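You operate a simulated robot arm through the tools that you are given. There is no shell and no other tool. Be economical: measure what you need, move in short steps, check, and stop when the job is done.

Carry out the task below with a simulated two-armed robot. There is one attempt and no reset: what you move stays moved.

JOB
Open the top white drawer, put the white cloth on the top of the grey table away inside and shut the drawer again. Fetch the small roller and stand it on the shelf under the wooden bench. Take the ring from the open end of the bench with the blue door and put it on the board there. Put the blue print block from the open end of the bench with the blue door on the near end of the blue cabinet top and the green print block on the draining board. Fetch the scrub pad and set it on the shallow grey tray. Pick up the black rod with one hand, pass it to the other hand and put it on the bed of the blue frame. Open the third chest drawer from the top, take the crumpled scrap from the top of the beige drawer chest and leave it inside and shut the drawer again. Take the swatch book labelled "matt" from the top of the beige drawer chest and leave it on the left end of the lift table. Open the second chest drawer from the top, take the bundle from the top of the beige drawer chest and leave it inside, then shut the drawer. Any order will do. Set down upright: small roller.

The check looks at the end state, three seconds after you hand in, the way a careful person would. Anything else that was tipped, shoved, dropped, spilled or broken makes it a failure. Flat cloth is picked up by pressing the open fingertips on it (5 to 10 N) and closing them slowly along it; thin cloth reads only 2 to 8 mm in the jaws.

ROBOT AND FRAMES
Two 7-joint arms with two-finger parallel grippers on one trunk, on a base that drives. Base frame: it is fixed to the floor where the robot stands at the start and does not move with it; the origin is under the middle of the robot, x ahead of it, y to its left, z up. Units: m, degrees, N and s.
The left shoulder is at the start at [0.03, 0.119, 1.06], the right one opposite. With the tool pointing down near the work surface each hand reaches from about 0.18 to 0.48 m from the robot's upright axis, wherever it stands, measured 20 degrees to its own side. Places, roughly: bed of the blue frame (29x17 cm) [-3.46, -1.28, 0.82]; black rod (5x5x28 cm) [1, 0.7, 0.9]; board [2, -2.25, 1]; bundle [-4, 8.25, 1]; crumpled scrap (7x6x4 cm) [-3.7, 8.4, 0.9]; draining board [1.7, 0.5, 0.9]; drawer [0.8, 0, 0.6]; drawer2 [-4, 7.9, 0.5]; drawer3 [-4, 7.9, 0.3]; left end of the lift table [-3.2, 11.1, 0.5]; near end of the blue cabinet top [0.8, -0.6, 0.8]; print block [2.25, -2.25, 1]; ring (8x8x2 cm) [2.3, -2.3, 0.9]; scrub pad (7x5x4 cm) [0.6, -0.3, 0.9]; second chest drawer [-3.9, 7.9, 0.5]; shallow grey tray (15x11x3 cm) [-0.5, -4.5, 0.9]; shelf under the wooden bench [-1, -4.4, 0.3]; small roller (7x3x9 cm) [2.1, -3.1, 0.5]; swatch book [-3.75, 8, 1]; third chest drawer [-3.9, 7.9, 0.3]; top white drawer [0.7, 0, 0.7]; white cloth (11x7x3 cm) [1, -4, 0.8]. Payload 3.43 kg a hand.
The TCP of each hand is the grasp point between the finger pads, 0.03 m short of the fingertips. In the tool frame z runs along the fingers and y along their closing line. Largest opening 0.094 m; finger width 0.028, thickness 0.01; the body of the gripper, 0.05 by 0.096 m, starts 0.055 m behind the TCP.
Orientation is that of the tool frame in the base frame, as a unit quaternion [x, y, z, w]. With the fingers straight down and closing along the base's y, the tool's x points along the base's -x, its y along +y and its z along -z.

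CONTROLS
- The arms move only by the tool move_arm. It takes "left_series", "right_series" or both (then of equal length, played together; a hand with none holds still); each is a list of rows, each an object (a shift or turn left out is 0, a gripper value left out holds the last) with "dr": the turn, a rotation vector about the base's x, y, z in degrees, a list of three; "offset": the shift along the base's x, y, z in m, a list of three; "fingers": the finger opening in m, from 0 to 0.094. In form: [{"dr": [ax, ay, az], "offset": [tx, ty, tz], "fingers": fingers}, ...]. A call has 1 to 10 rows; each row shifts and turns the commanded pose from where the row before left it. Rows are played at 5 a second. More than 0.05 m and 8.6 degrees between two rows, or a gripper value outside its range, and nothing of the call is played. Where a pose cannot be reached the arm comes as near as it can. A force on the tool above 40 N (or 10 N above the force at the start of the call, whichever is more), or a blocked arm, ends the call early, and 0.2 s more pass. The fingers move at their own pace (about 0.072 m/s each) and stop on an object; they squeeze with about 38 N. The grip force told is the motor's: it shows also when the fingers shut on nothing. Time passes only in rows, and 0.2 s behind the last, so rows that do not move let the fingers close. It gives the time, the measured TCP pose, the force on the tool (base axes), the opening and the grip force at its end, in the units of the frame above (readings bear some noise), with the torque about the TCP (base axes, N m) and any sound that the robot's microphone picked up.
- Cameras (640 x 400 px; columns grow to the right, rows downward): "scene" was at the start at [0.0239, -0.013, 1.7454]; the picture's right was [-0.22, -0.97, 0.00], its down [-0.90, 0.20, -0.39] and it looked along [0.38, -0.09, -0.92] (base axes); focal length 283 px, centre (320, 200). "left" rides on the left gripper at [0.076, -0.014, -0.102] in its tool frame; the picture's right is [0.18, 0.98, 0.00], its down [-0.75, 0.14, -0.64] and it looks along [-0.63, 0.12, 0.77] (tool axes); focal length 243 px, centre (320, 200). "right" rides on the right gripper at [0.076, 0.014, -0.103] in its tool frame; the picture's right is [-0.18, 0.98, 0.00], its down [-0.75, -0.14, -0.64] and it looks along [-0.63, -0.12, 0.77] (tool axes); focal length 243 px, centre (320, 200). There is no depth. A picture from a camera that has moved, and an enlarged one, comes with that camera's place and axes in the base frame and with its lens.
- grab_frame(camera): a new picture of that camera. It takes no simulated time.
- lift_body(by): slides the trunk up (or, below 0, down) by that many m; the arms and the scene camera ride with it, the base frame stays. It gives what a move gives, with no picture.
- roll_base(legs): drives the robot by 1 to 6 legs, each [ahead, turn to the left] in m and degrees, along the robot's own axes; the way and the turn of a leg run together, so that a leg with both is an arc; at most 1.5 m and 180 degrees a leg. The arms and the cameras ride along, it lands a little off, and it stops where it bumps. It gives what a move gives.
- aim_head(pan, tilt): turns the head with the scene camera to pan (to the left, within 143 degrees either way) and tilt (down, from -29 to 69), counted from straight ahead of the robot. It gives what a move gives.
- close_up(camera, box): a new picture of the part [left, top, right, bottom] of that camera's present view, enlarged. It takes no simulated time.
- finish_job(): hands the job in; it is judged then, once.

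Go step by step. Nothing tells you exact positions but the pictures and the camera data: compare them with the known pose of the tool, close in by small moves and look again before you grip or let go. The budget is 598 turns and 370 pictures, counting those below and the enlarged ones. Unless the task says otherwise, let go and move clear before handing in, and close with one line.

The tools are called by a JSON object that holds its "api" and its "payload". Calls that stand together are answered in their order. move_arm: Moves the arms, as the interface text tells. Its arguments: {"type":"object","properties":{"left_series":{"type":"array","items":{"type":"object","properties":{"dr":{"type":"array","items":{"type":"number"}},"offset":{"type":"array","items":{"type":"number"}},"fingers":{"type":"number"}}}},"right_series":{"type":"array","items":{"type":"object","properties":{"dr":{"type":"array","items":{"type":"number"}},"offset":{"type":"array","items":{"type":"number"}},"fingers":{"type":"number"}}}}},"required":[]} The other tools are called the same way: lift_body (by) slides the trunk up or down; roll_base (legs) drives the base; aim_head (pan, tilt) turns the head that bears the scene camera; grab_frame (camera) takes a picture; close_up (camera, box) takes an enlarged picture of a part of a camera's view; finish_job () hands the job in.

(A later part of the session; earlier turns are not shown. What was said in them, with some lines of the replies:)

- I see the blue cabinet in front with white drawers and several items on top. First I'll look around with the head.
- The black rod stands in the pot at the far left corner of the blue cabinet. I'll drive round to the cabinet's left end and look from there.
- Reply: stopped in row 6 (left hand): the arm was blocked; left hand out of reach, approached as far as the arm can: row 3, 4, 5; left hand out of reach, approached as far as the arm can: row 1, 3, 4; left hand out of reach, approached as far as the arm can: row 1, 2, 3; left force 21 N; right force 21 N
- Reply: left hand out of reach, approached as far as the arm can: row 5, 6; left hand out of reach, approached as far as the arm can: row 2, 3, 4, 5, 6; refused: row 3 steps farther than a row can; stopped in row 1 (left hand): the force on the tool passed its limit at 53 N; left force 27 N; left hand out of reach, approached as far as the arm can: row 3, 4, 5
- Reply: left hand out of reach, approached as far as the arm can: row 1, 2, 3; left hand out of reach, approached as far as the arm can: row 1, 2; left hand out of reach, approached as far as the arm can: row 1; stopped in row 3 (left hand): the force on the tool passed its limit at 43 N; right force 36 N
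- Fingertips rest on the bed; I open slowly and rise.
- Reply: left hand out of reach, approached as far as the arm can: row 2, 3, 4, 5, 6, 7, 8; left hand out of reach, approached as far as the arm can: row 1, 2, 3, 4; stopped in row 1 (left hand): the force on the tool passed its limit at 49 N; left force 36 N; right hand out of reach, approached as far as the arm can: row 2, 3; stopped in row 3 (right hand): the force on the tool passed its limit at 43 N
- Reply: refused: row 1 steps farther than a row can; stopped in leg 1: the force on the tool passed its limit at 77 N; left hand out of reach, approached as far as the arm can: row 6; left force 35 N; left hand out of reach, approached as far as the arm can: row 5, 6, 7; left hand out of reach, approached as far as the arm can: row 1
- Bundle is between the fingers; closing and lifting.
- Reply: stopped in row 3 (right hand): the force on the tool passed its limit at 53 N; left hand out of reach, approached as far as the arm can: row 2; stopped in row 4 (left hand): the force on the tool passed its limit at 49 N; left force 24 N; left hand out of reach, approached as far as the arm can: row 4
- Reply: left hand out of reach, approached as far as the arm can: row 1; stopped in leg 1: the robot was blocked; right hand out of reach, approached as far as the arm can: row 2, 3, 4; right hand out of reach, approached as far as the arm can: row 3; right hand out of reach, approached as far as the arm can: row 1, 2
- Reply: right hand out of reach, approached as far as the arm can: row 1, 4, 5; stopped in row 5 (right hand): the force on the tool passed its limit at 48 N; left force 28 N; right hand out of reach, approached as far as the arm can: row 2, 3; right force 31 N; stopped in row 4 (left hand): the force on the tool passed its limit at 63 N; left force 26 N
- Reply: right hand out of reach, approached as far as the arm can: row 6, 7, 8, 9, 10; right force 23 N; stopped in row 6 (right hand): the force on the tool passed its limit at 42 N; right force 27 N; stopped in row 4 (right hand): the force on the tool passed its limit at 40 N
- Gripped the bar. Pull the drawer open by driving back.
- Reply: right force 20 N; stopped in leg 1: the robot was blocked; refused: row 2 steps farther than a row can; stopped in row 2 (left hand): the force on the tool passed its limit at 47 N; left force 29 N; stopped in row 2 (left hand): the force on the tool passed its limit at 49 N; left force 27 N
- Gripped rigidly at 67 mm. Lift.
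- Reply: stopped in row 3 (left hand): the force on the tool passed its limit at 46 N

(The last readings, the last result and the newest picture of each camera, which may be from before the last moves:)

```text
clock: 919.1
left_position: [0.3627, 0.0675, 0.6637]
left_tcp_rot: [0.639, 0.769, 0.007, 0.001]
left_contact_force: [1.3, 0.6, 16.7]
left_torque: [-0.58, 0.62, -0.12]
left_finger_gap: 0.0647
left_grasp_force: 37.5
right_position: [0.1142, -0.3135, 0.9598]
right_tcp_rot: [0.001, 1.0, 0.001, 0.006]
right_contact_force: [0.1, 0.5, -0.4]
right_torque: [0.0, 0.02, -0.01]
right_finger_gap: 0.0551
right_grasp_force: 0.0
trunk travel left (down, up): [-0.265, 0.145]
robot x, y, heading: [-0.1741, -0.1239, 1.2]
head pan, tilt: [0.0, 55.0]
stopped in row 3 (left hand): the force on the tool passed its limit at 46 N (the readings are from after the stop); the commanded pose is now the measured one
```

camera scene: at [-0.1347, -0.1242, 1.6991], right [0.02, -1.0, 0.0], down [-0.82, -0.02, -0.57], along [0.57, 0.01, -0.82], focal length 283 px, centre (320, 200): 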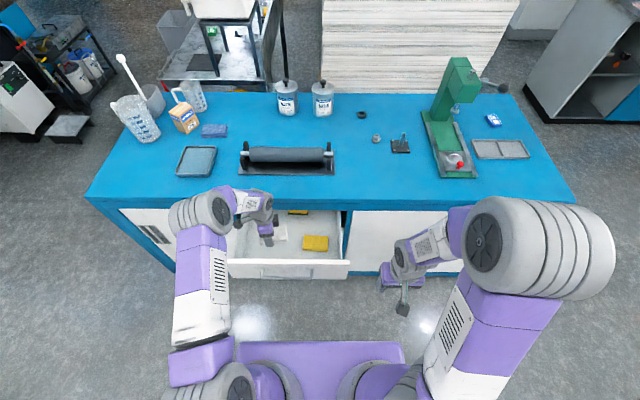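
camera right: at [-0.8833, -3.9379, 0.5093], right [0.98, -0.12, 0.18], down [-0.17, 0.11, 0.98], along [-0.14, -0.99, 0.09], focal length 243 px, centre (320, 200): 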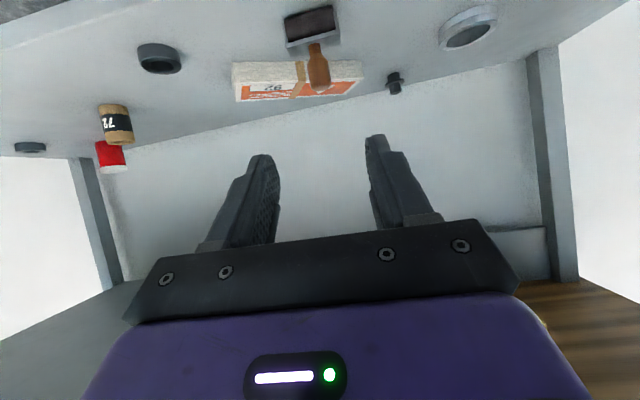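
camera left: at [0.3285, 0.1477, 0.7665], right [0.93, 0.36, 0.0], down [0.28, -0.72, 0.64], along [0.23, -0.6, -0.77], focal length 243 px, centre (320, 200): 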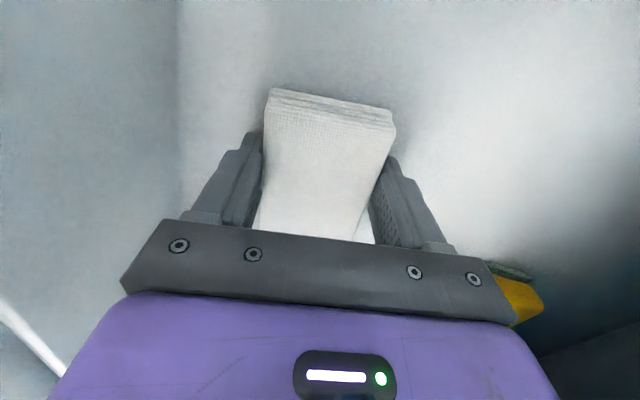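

Contact with the drawer bottom. Release and rise.

{"api": "move_arm", "payload": {"left_series": [{"offset": [0, 0, 0.002], "fingers": 0.088}, {}, {}, {"offset": [0, 0, 0.03]}, {"offset": [0, 0, 0.04]}, {"offset": [0, 0, 0.045]}, {"offset": [0, 0, 0.045]}, {"offset": [0, 0, 0.045]}, {"offset": [-0.02, 0, 0.04]}]}}

{"api": "grab_frame", "payload": {"camera": "left"}}

{"api": "grab_frame", "payload": {"camera": "scene"}}

```text
clock: 921.1
left_position: [0.3381, 0.0696, 0.908]
left_tcp_rot: [0.638, 0.77, 0.005, 0.0]
left_contact_force: [-0.9, -1.4, 0.5]
left_torque: [-0.01, -0.02, -0.02]
left_finger_gap: 0.0882
left_grasp_force: 0.0
right_position: [0.1121, -0.313, 0.9615]
right_tcp_rot: [0.001, 1.0, 0.001, 0.006]
right_contact_force: [-1.4, 0.2, 0.1]
right_torque: [0.01, 0.02, 0.01]
right_finger_gap: 0.0551
right_grasp_force: 0.1
trunk travel left (down, up): [-0.265, 0.145]
robot x, y, heading: [-0.1723, -0.1264, 1.5]
head pan, tilt: [0.0, 55.0]
```

```text
155 pictures are left
camera left: at [0.3104, 0.1414, 1.0107], right [0.93, 0.36, 0.01], down [0.27, -0.72, 0.64], along [0.24, -0.59, -0.77], focal length 243 px, centre (320, 200)
```

left: 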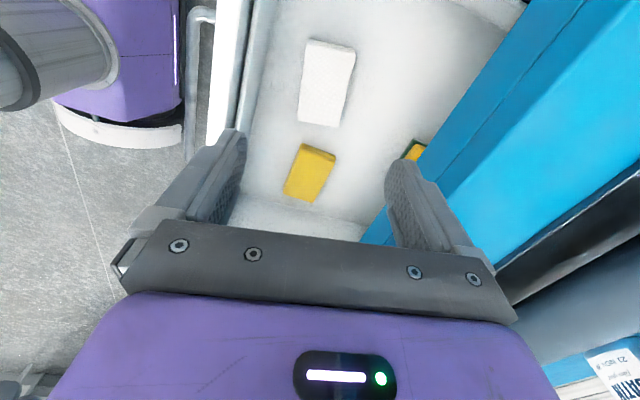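

```text
154 pictures are left
camera scene: at [-0.1368, -0.1246, 1.6992], right [0.02, -1.0, 0.0], down [-0.82, -0.02, -0.57], along [0.57, 0.01, -0.82], focal length 283 px, centre (320, 200)
```

scene: 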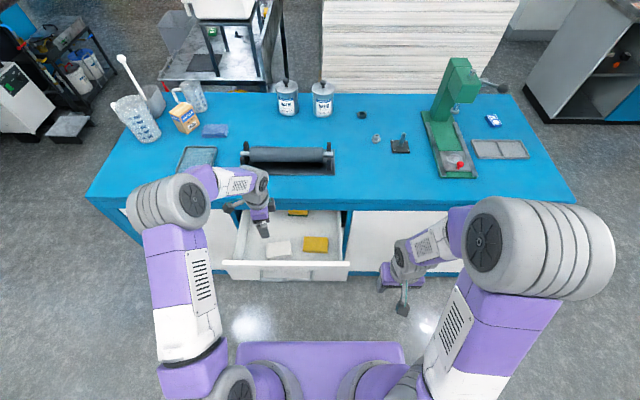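

{"api": "roll_base", "payload": {"legs": [[-0.3, 0]]}}

{"api": "move_arm", "payload": {"left_series": [{"dr": [0, -8, 0], "fingers": 0.0}, {"dr": [0, -8, 0]}, {"dr": [0, -8, 0]}, {"dr": [0, -8, 0]}, {"dr": [0, -8, 0]}, {"dr": [0, -8, 0]}, {"dr": [0, -8, 0]}]}}

{"api": "grab_frame", "payload": {"camera": "left"}}

```text
clock: 923.2
left_position: [0.0371, 0.0625, 0.9075]
left_tcp_rot: [0.639, 0.769, 0.006, 0.0]
left_contact_force: [-0.8, 0.3, -0.9]
left_torque: [-0.02, -0.02, -0.01]
left_finger_gap: 0.0877
left_grasp_force: 0.0
right_position: [-0.188, -0.3202, 0.9607]
right_tcp_rot: [0.001, 1.0, 0.001, 0.007]
right_contact_force: [0.7, -0.4, -0.5]
right_torque: [-0.02, -0.02, -0.01]
right_finger_gap: 0.0552
right_grasp_force: 0.1
trunk travel left (down, up): [-0.265, 0.145]
robot x, y, heading: [-0.4762, -0.1283, 1.5]
head pan, tilt: [0.0, 55.0]
```

```text
clock: 924.8
left_position: [0.0374, 0.0635, 0.9083]
left_tcp_rot: [0.562, 0.679, 0.306, 0.361]
left_contact_force: [-1.1, -0.4, 0.1]
left_torque: [0.0, 0.01, -0.03]
left_finger_gap: 0.0001
left_grasp_force: 32.9
right_position: [-0.1893, -0.3198, 0.9602]
right_tcp_rot: [0.001, 1.0, -0.001, 0.006]
right_contact_force: [0.1, 0.0, 0.4]
right_torque: [0.03, -0.01, 0.02]
right_finger_gap: 0.0552
right_grasp_force: 0.0
trunk travel left (down, up): [-0.265, 0.145]
robot x, y, heading: [-0.478, -0.1339, 1.3]
head pan, tilt: [0.0, 55.0]
```

```text
153 pictures are left
camera left: at [-0.0626, 0.1354, 0.9411], right [0.51, 0.36, 0.78], down [-0.38, -0.72, 0.58], along [0.77, -0.59, -0.23], focal length 243 px, centre (320, 200)
```

left: 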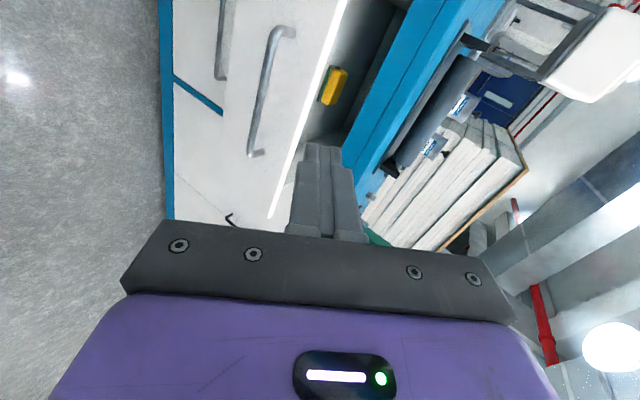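

{"api": "move_arm", "payload": {"left_series": [{"offset": [0, -0.02, -0.04]}, {"offset": [0, -0.02, -0.04]}, {"offset": [0, -0.02, -0.04]}, {"offset": [0, 0, -0.02]}]}}

{"api": "roll_base", "payload": {"legs": [[0.15, -1.2]]}}

{"api": "grab_frame", "payload": {"camera": "left"}}

```text
clock: 925.8
left_position: [0.0374, 0.0044, 0.767]
left_tcp_rot: [0.562, 0.68, 0.305, 0.36]
left_contact_force: [0.3, 0.2, 0.5]
left_torque: [-0.03, -0.04, 0.0]
left_finger_gap: 0.0
left_grasp_force: 32.8
right_position: [-0.1885, -0.3198, 0.9591]
right_tcp_rot: [0.001, 1.0, -0.001, 0.006]
right_contact_force: [-0.6, 0.4, 0.4]
right_torque: [0.01, -0.05, 0.01]
right_finger_gap: 0.0549
right_grasp_force: 0.1
trunk travel left (down, up): [-0.265, 0.145]
robot x, y, heading: [-0.4753, -0.1299, 1.3]
head pan, tilt: [0.0, 55.0]
```

```text
clock: 927.2
left_position: [0.1895, -0.0036, 0.7668]
left_tcp_rot: [0.568, 0.674, 0.301, 0.363]
left_contact_force: [-0.1, 0.5, 0.3]
left_torque: [-0.02, 0.0, 0.02]
left_finger_gap: 0.0
left_grasp_force: 33.3
right_position: [-0.0417, -0.3221, 0.9603]
right_tcp_rot: [0.011, 1.0, 0.0, 0.004]
right_contact_force: [0.9, -0.2, -1.0]
right_torque: [-0.03, 0.06, 0.0]
right_finger_gap: 0.0547
right_grasp_force: 0.0
trunk travel left (down, up): [-0.265, 0.145]
robot x, y, heading: [-0.331, -0.1315, 0.1]
head pan, tilt: [0.0, 55.0]
```

```text
152 pictures are left
camera left: at [0.0905, 0.0697, 0.7995], right [0.52, 0.35, 0.78], down [-0.39, -0.71, 0.58], along [0.76, -0.61, -0.24], focal length 243 px, centre (320, 200)
```

left: 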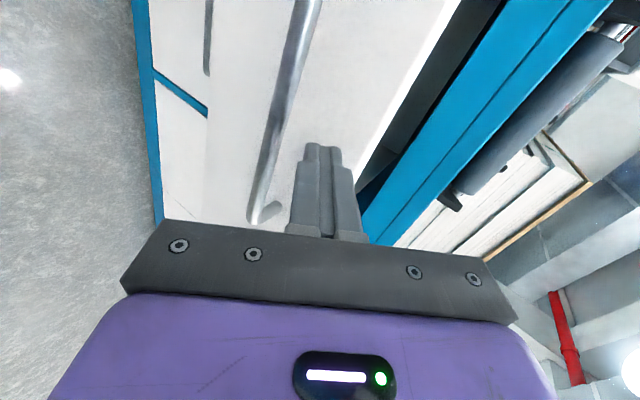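

{"api": "roll_base", "payload": {"legs": [[0.12, 0], [0.11, 0]]}}

{"api": "move_arm", "payload": {"left_series": [{"offset": [0.006, 0, 0]}, {"offset": [0.006, 0, 0]}, {"offset": [0.006, 0, 0]}, {"offset": [0.006, 0, 0]}, {"offset": [0.006, 0, 0]}, {"offset": [0.006, 0, 0]}]}}

{"api": "grab_frame", "payload": {"camera": "left"}}

{"api": "grab_frame", "payload": {"camera": "scene"}}

```text
clock: 929.2
left_position: [0.4207, -0.0055, 0.7659]
left_tcp_rot: [0.57, 0.673, 0.3, 0.364]
left_contact_force: [0.4, -0.1, 0.0]
left_torque: [-0.04, -0.01, -0.02]
left_finger_gap: 0.0002
left_grasp_force: 32.9
right_position: [0.1868, -0.3246, 0.9591]
right_tcp_rot: [0.012, 1.0, 0.0, 0.005]
right_contact_force: [1.1, 0.2, 0.3]
right_torque: [0.02, 0.03, 0.01]
right_finger_gap: 0.0549
right_grasp_force: 0.1
trunk travel left (down, up): [-0.265, 0.145]
robot x, y, heading: [-0.1003, -0.1277, 0.1]
head pan, tilt: [0.0, 55.0]
```

```text
clock: 930.3
left_position: [0.4365, -0.0057, 0.7667]
left_tcp_rot: [0.571, 0.674, 0.299, 0.361]
left_contact_force: [-22.4, 0.3, 20.3]
left_torque: [-0.22, -0.42, -0.29]
left_finger_gap: 0.0
left_grasp_force: 32.8
right_position: [0.1827, -0.3241, 0.9618]
right_tcp_rot: [0.013, 1.0, 0.0, 0.006]
right_contact_force: [0.3, 0.1, 0.8]
right_torque: [0.0, -0.03, 0.0]
right_finger_gap: 0.0551
right_grasp_force: 0.2
trunk travel left (down, up): [-0.265, 0.145]
robot x, y, heading: [-0.0976, -0.1311, 0.0]
head pan, tilt: [0.0, 55.0]
stopped in row 5 (left hand): the force on the tool passed its limit at 45 N (the readings are from after the stop); the commanded pose is now the measured one
```

```text
151 pictures are left
camera left: at [0.3374, 0.0682, 0.7998], right [0.53, 0.35, 0.77], down [-0.39, -0.71, 0.59], along [0.76, -0.61, -0.24], focal length 243 px, centre (320, 200)
```

left: 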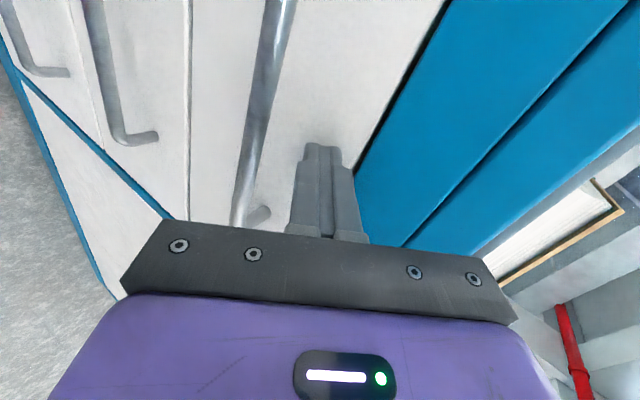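

```text
150 pictures are left
camera scene: at [-0.064, -0.1306, 1.6996], right [0.0, -1.0, 0.0], down [-0.82, 0.0, -0.58], along [0.58, 0.0, -0.82], focal length 283 px, centre (320, 200)
```

scene: 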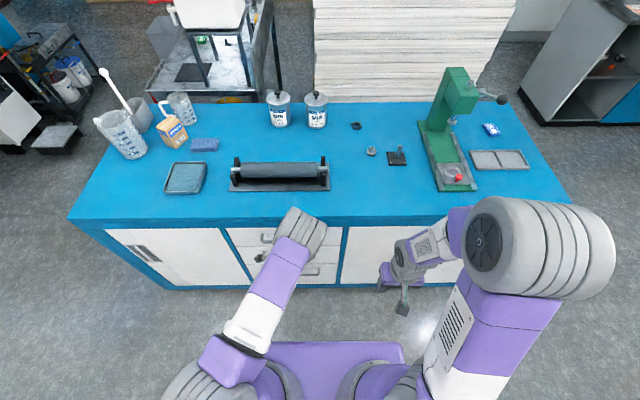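

{"api": "move_arm", "payload": {"left_series": [{"offset": [-0.04, 0, 0.01]}, {"offset": [-0.04, 0, 0.01]}, {"offset": [-0.04, 0, 0.01]}]}}

{"api": "roll_base", "payload": {"legs": [[-0.4, 0]]}}

{"api": "aim_head", "payload": {"pan": -5, "tilt": 40}}

{"api": "close_up", "payload": {"camera": "scene", "box": [200, 140, 440, 290]}}

```text
clock: 931.1
left_position: [0.317, -0.0066, 0.793]
left_tcp_rot: [0.572, 0.675, 0.297, 0.36]
left_contact_force: [-0.7, -0.8, 0.1]
left_torque: [0.03, -0.01, -0.03]
left_finger_gap: 0.0
left_grasp_force: 33.3
right_position: [0.186, -0.325, 0.9598]
right_tcp_rot: [0.012, 1.0, 0.001, 0.005]
right_contact_force: [0.0, -0.1, 0.0]
right_torque: [-0.02, -0.04, -0.02]
right_finger_gap: 0.0548
right_grasp_force: 0.1
trunk travel left (down, up): [-0.265, 0.145]
robot x, y, heading: [-0.0963, -0.1288, 0.2]
head pan, tilt: [0.0, 55.0]
```

```text
clock: 933.6
left_position: [-0.082, -0.0055, 0.792]
left_tcp_rot: [0.572, 0.674, 0.297, 0.361]
left_contact_force: [0.5, 0.6, 0.1]
left_torque: [0.02, 0.0, 0.0]
left_finger_gap: 0.0001
left_grasp_force: 33.2
right_position: [-0.2125, -0.3245, 0.9596]
right_tcp_rot: [0.013, 1.0, 0.0, 0.006]
right_contact_force: [0.2, -0.6, -0.2]
right_torque: [0.04, -0.03, -0.03]
right_finger_gap: 0.0549
right_grasp_force: 0.0
trunk travel left (down, up): [-0.265, 0.145]
robot x, y, heading: [-0.4974, -0.1294, 0.1]
head pan, tilt: [0.0, 55.0]
```

```text
clock: 934.3
left_position: [-0.0798, -0.0066, 0.7913]
left_tcp_rot: [0.572, 0.674, 0.298, 0.359]
left_contact_force: [-0.3, 0.5, 0.1]
left_torque: [-0.02, -0.03, 0.01]
left_finger_gap: 0.0
left_grasp_force: 33.1
right_position: [-0.2126, -0.3228, 0.9609]
right_tcp_rot: [0.013, 1.0, 0.001, 0.006]
right_contact_force: [0.1, -0.1, -0.1]
right_torque: [0.0, 0.0, 0.02]
right_finger_gap: 0.0548
right_grasp_force: 0.0
trunk travel left (down, up): [-0.265, 0.145]
robot x, y, heading: [-0.4982, -0.1312, -0.3]
head pan, tilt: [-5.0, 40.0]
```

```text
2.67 times, centred on (320, 215) of scene
camera zoom: at [-0.444, -0.1372, 1.7197], right [-0.09, -1.0, 0.0], down [-0.64, 0.06, -0.77], along [0.76, -0.07, -0.64], focal length 754 px, centre (320, 160)
```

zoom: 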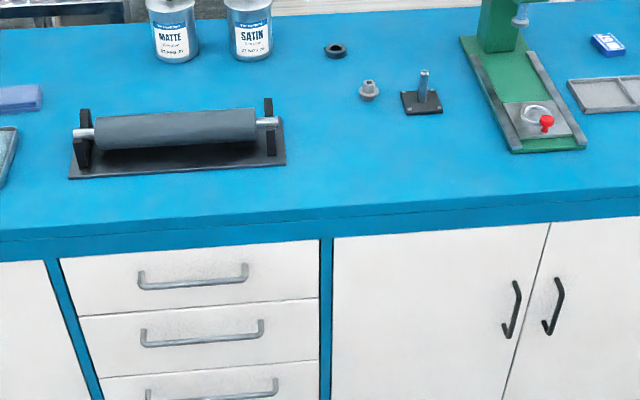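

All nine items are placed, the three drawers I used are shut, and both hands are empty and clear. I'm handing in now.

{"api": "finish_job", "payload": {}}

```text
The job is handed in.
```

All the tasks are done and handed in. Every item is where you asked, the small roller is standing upright, and the drawers are shut.
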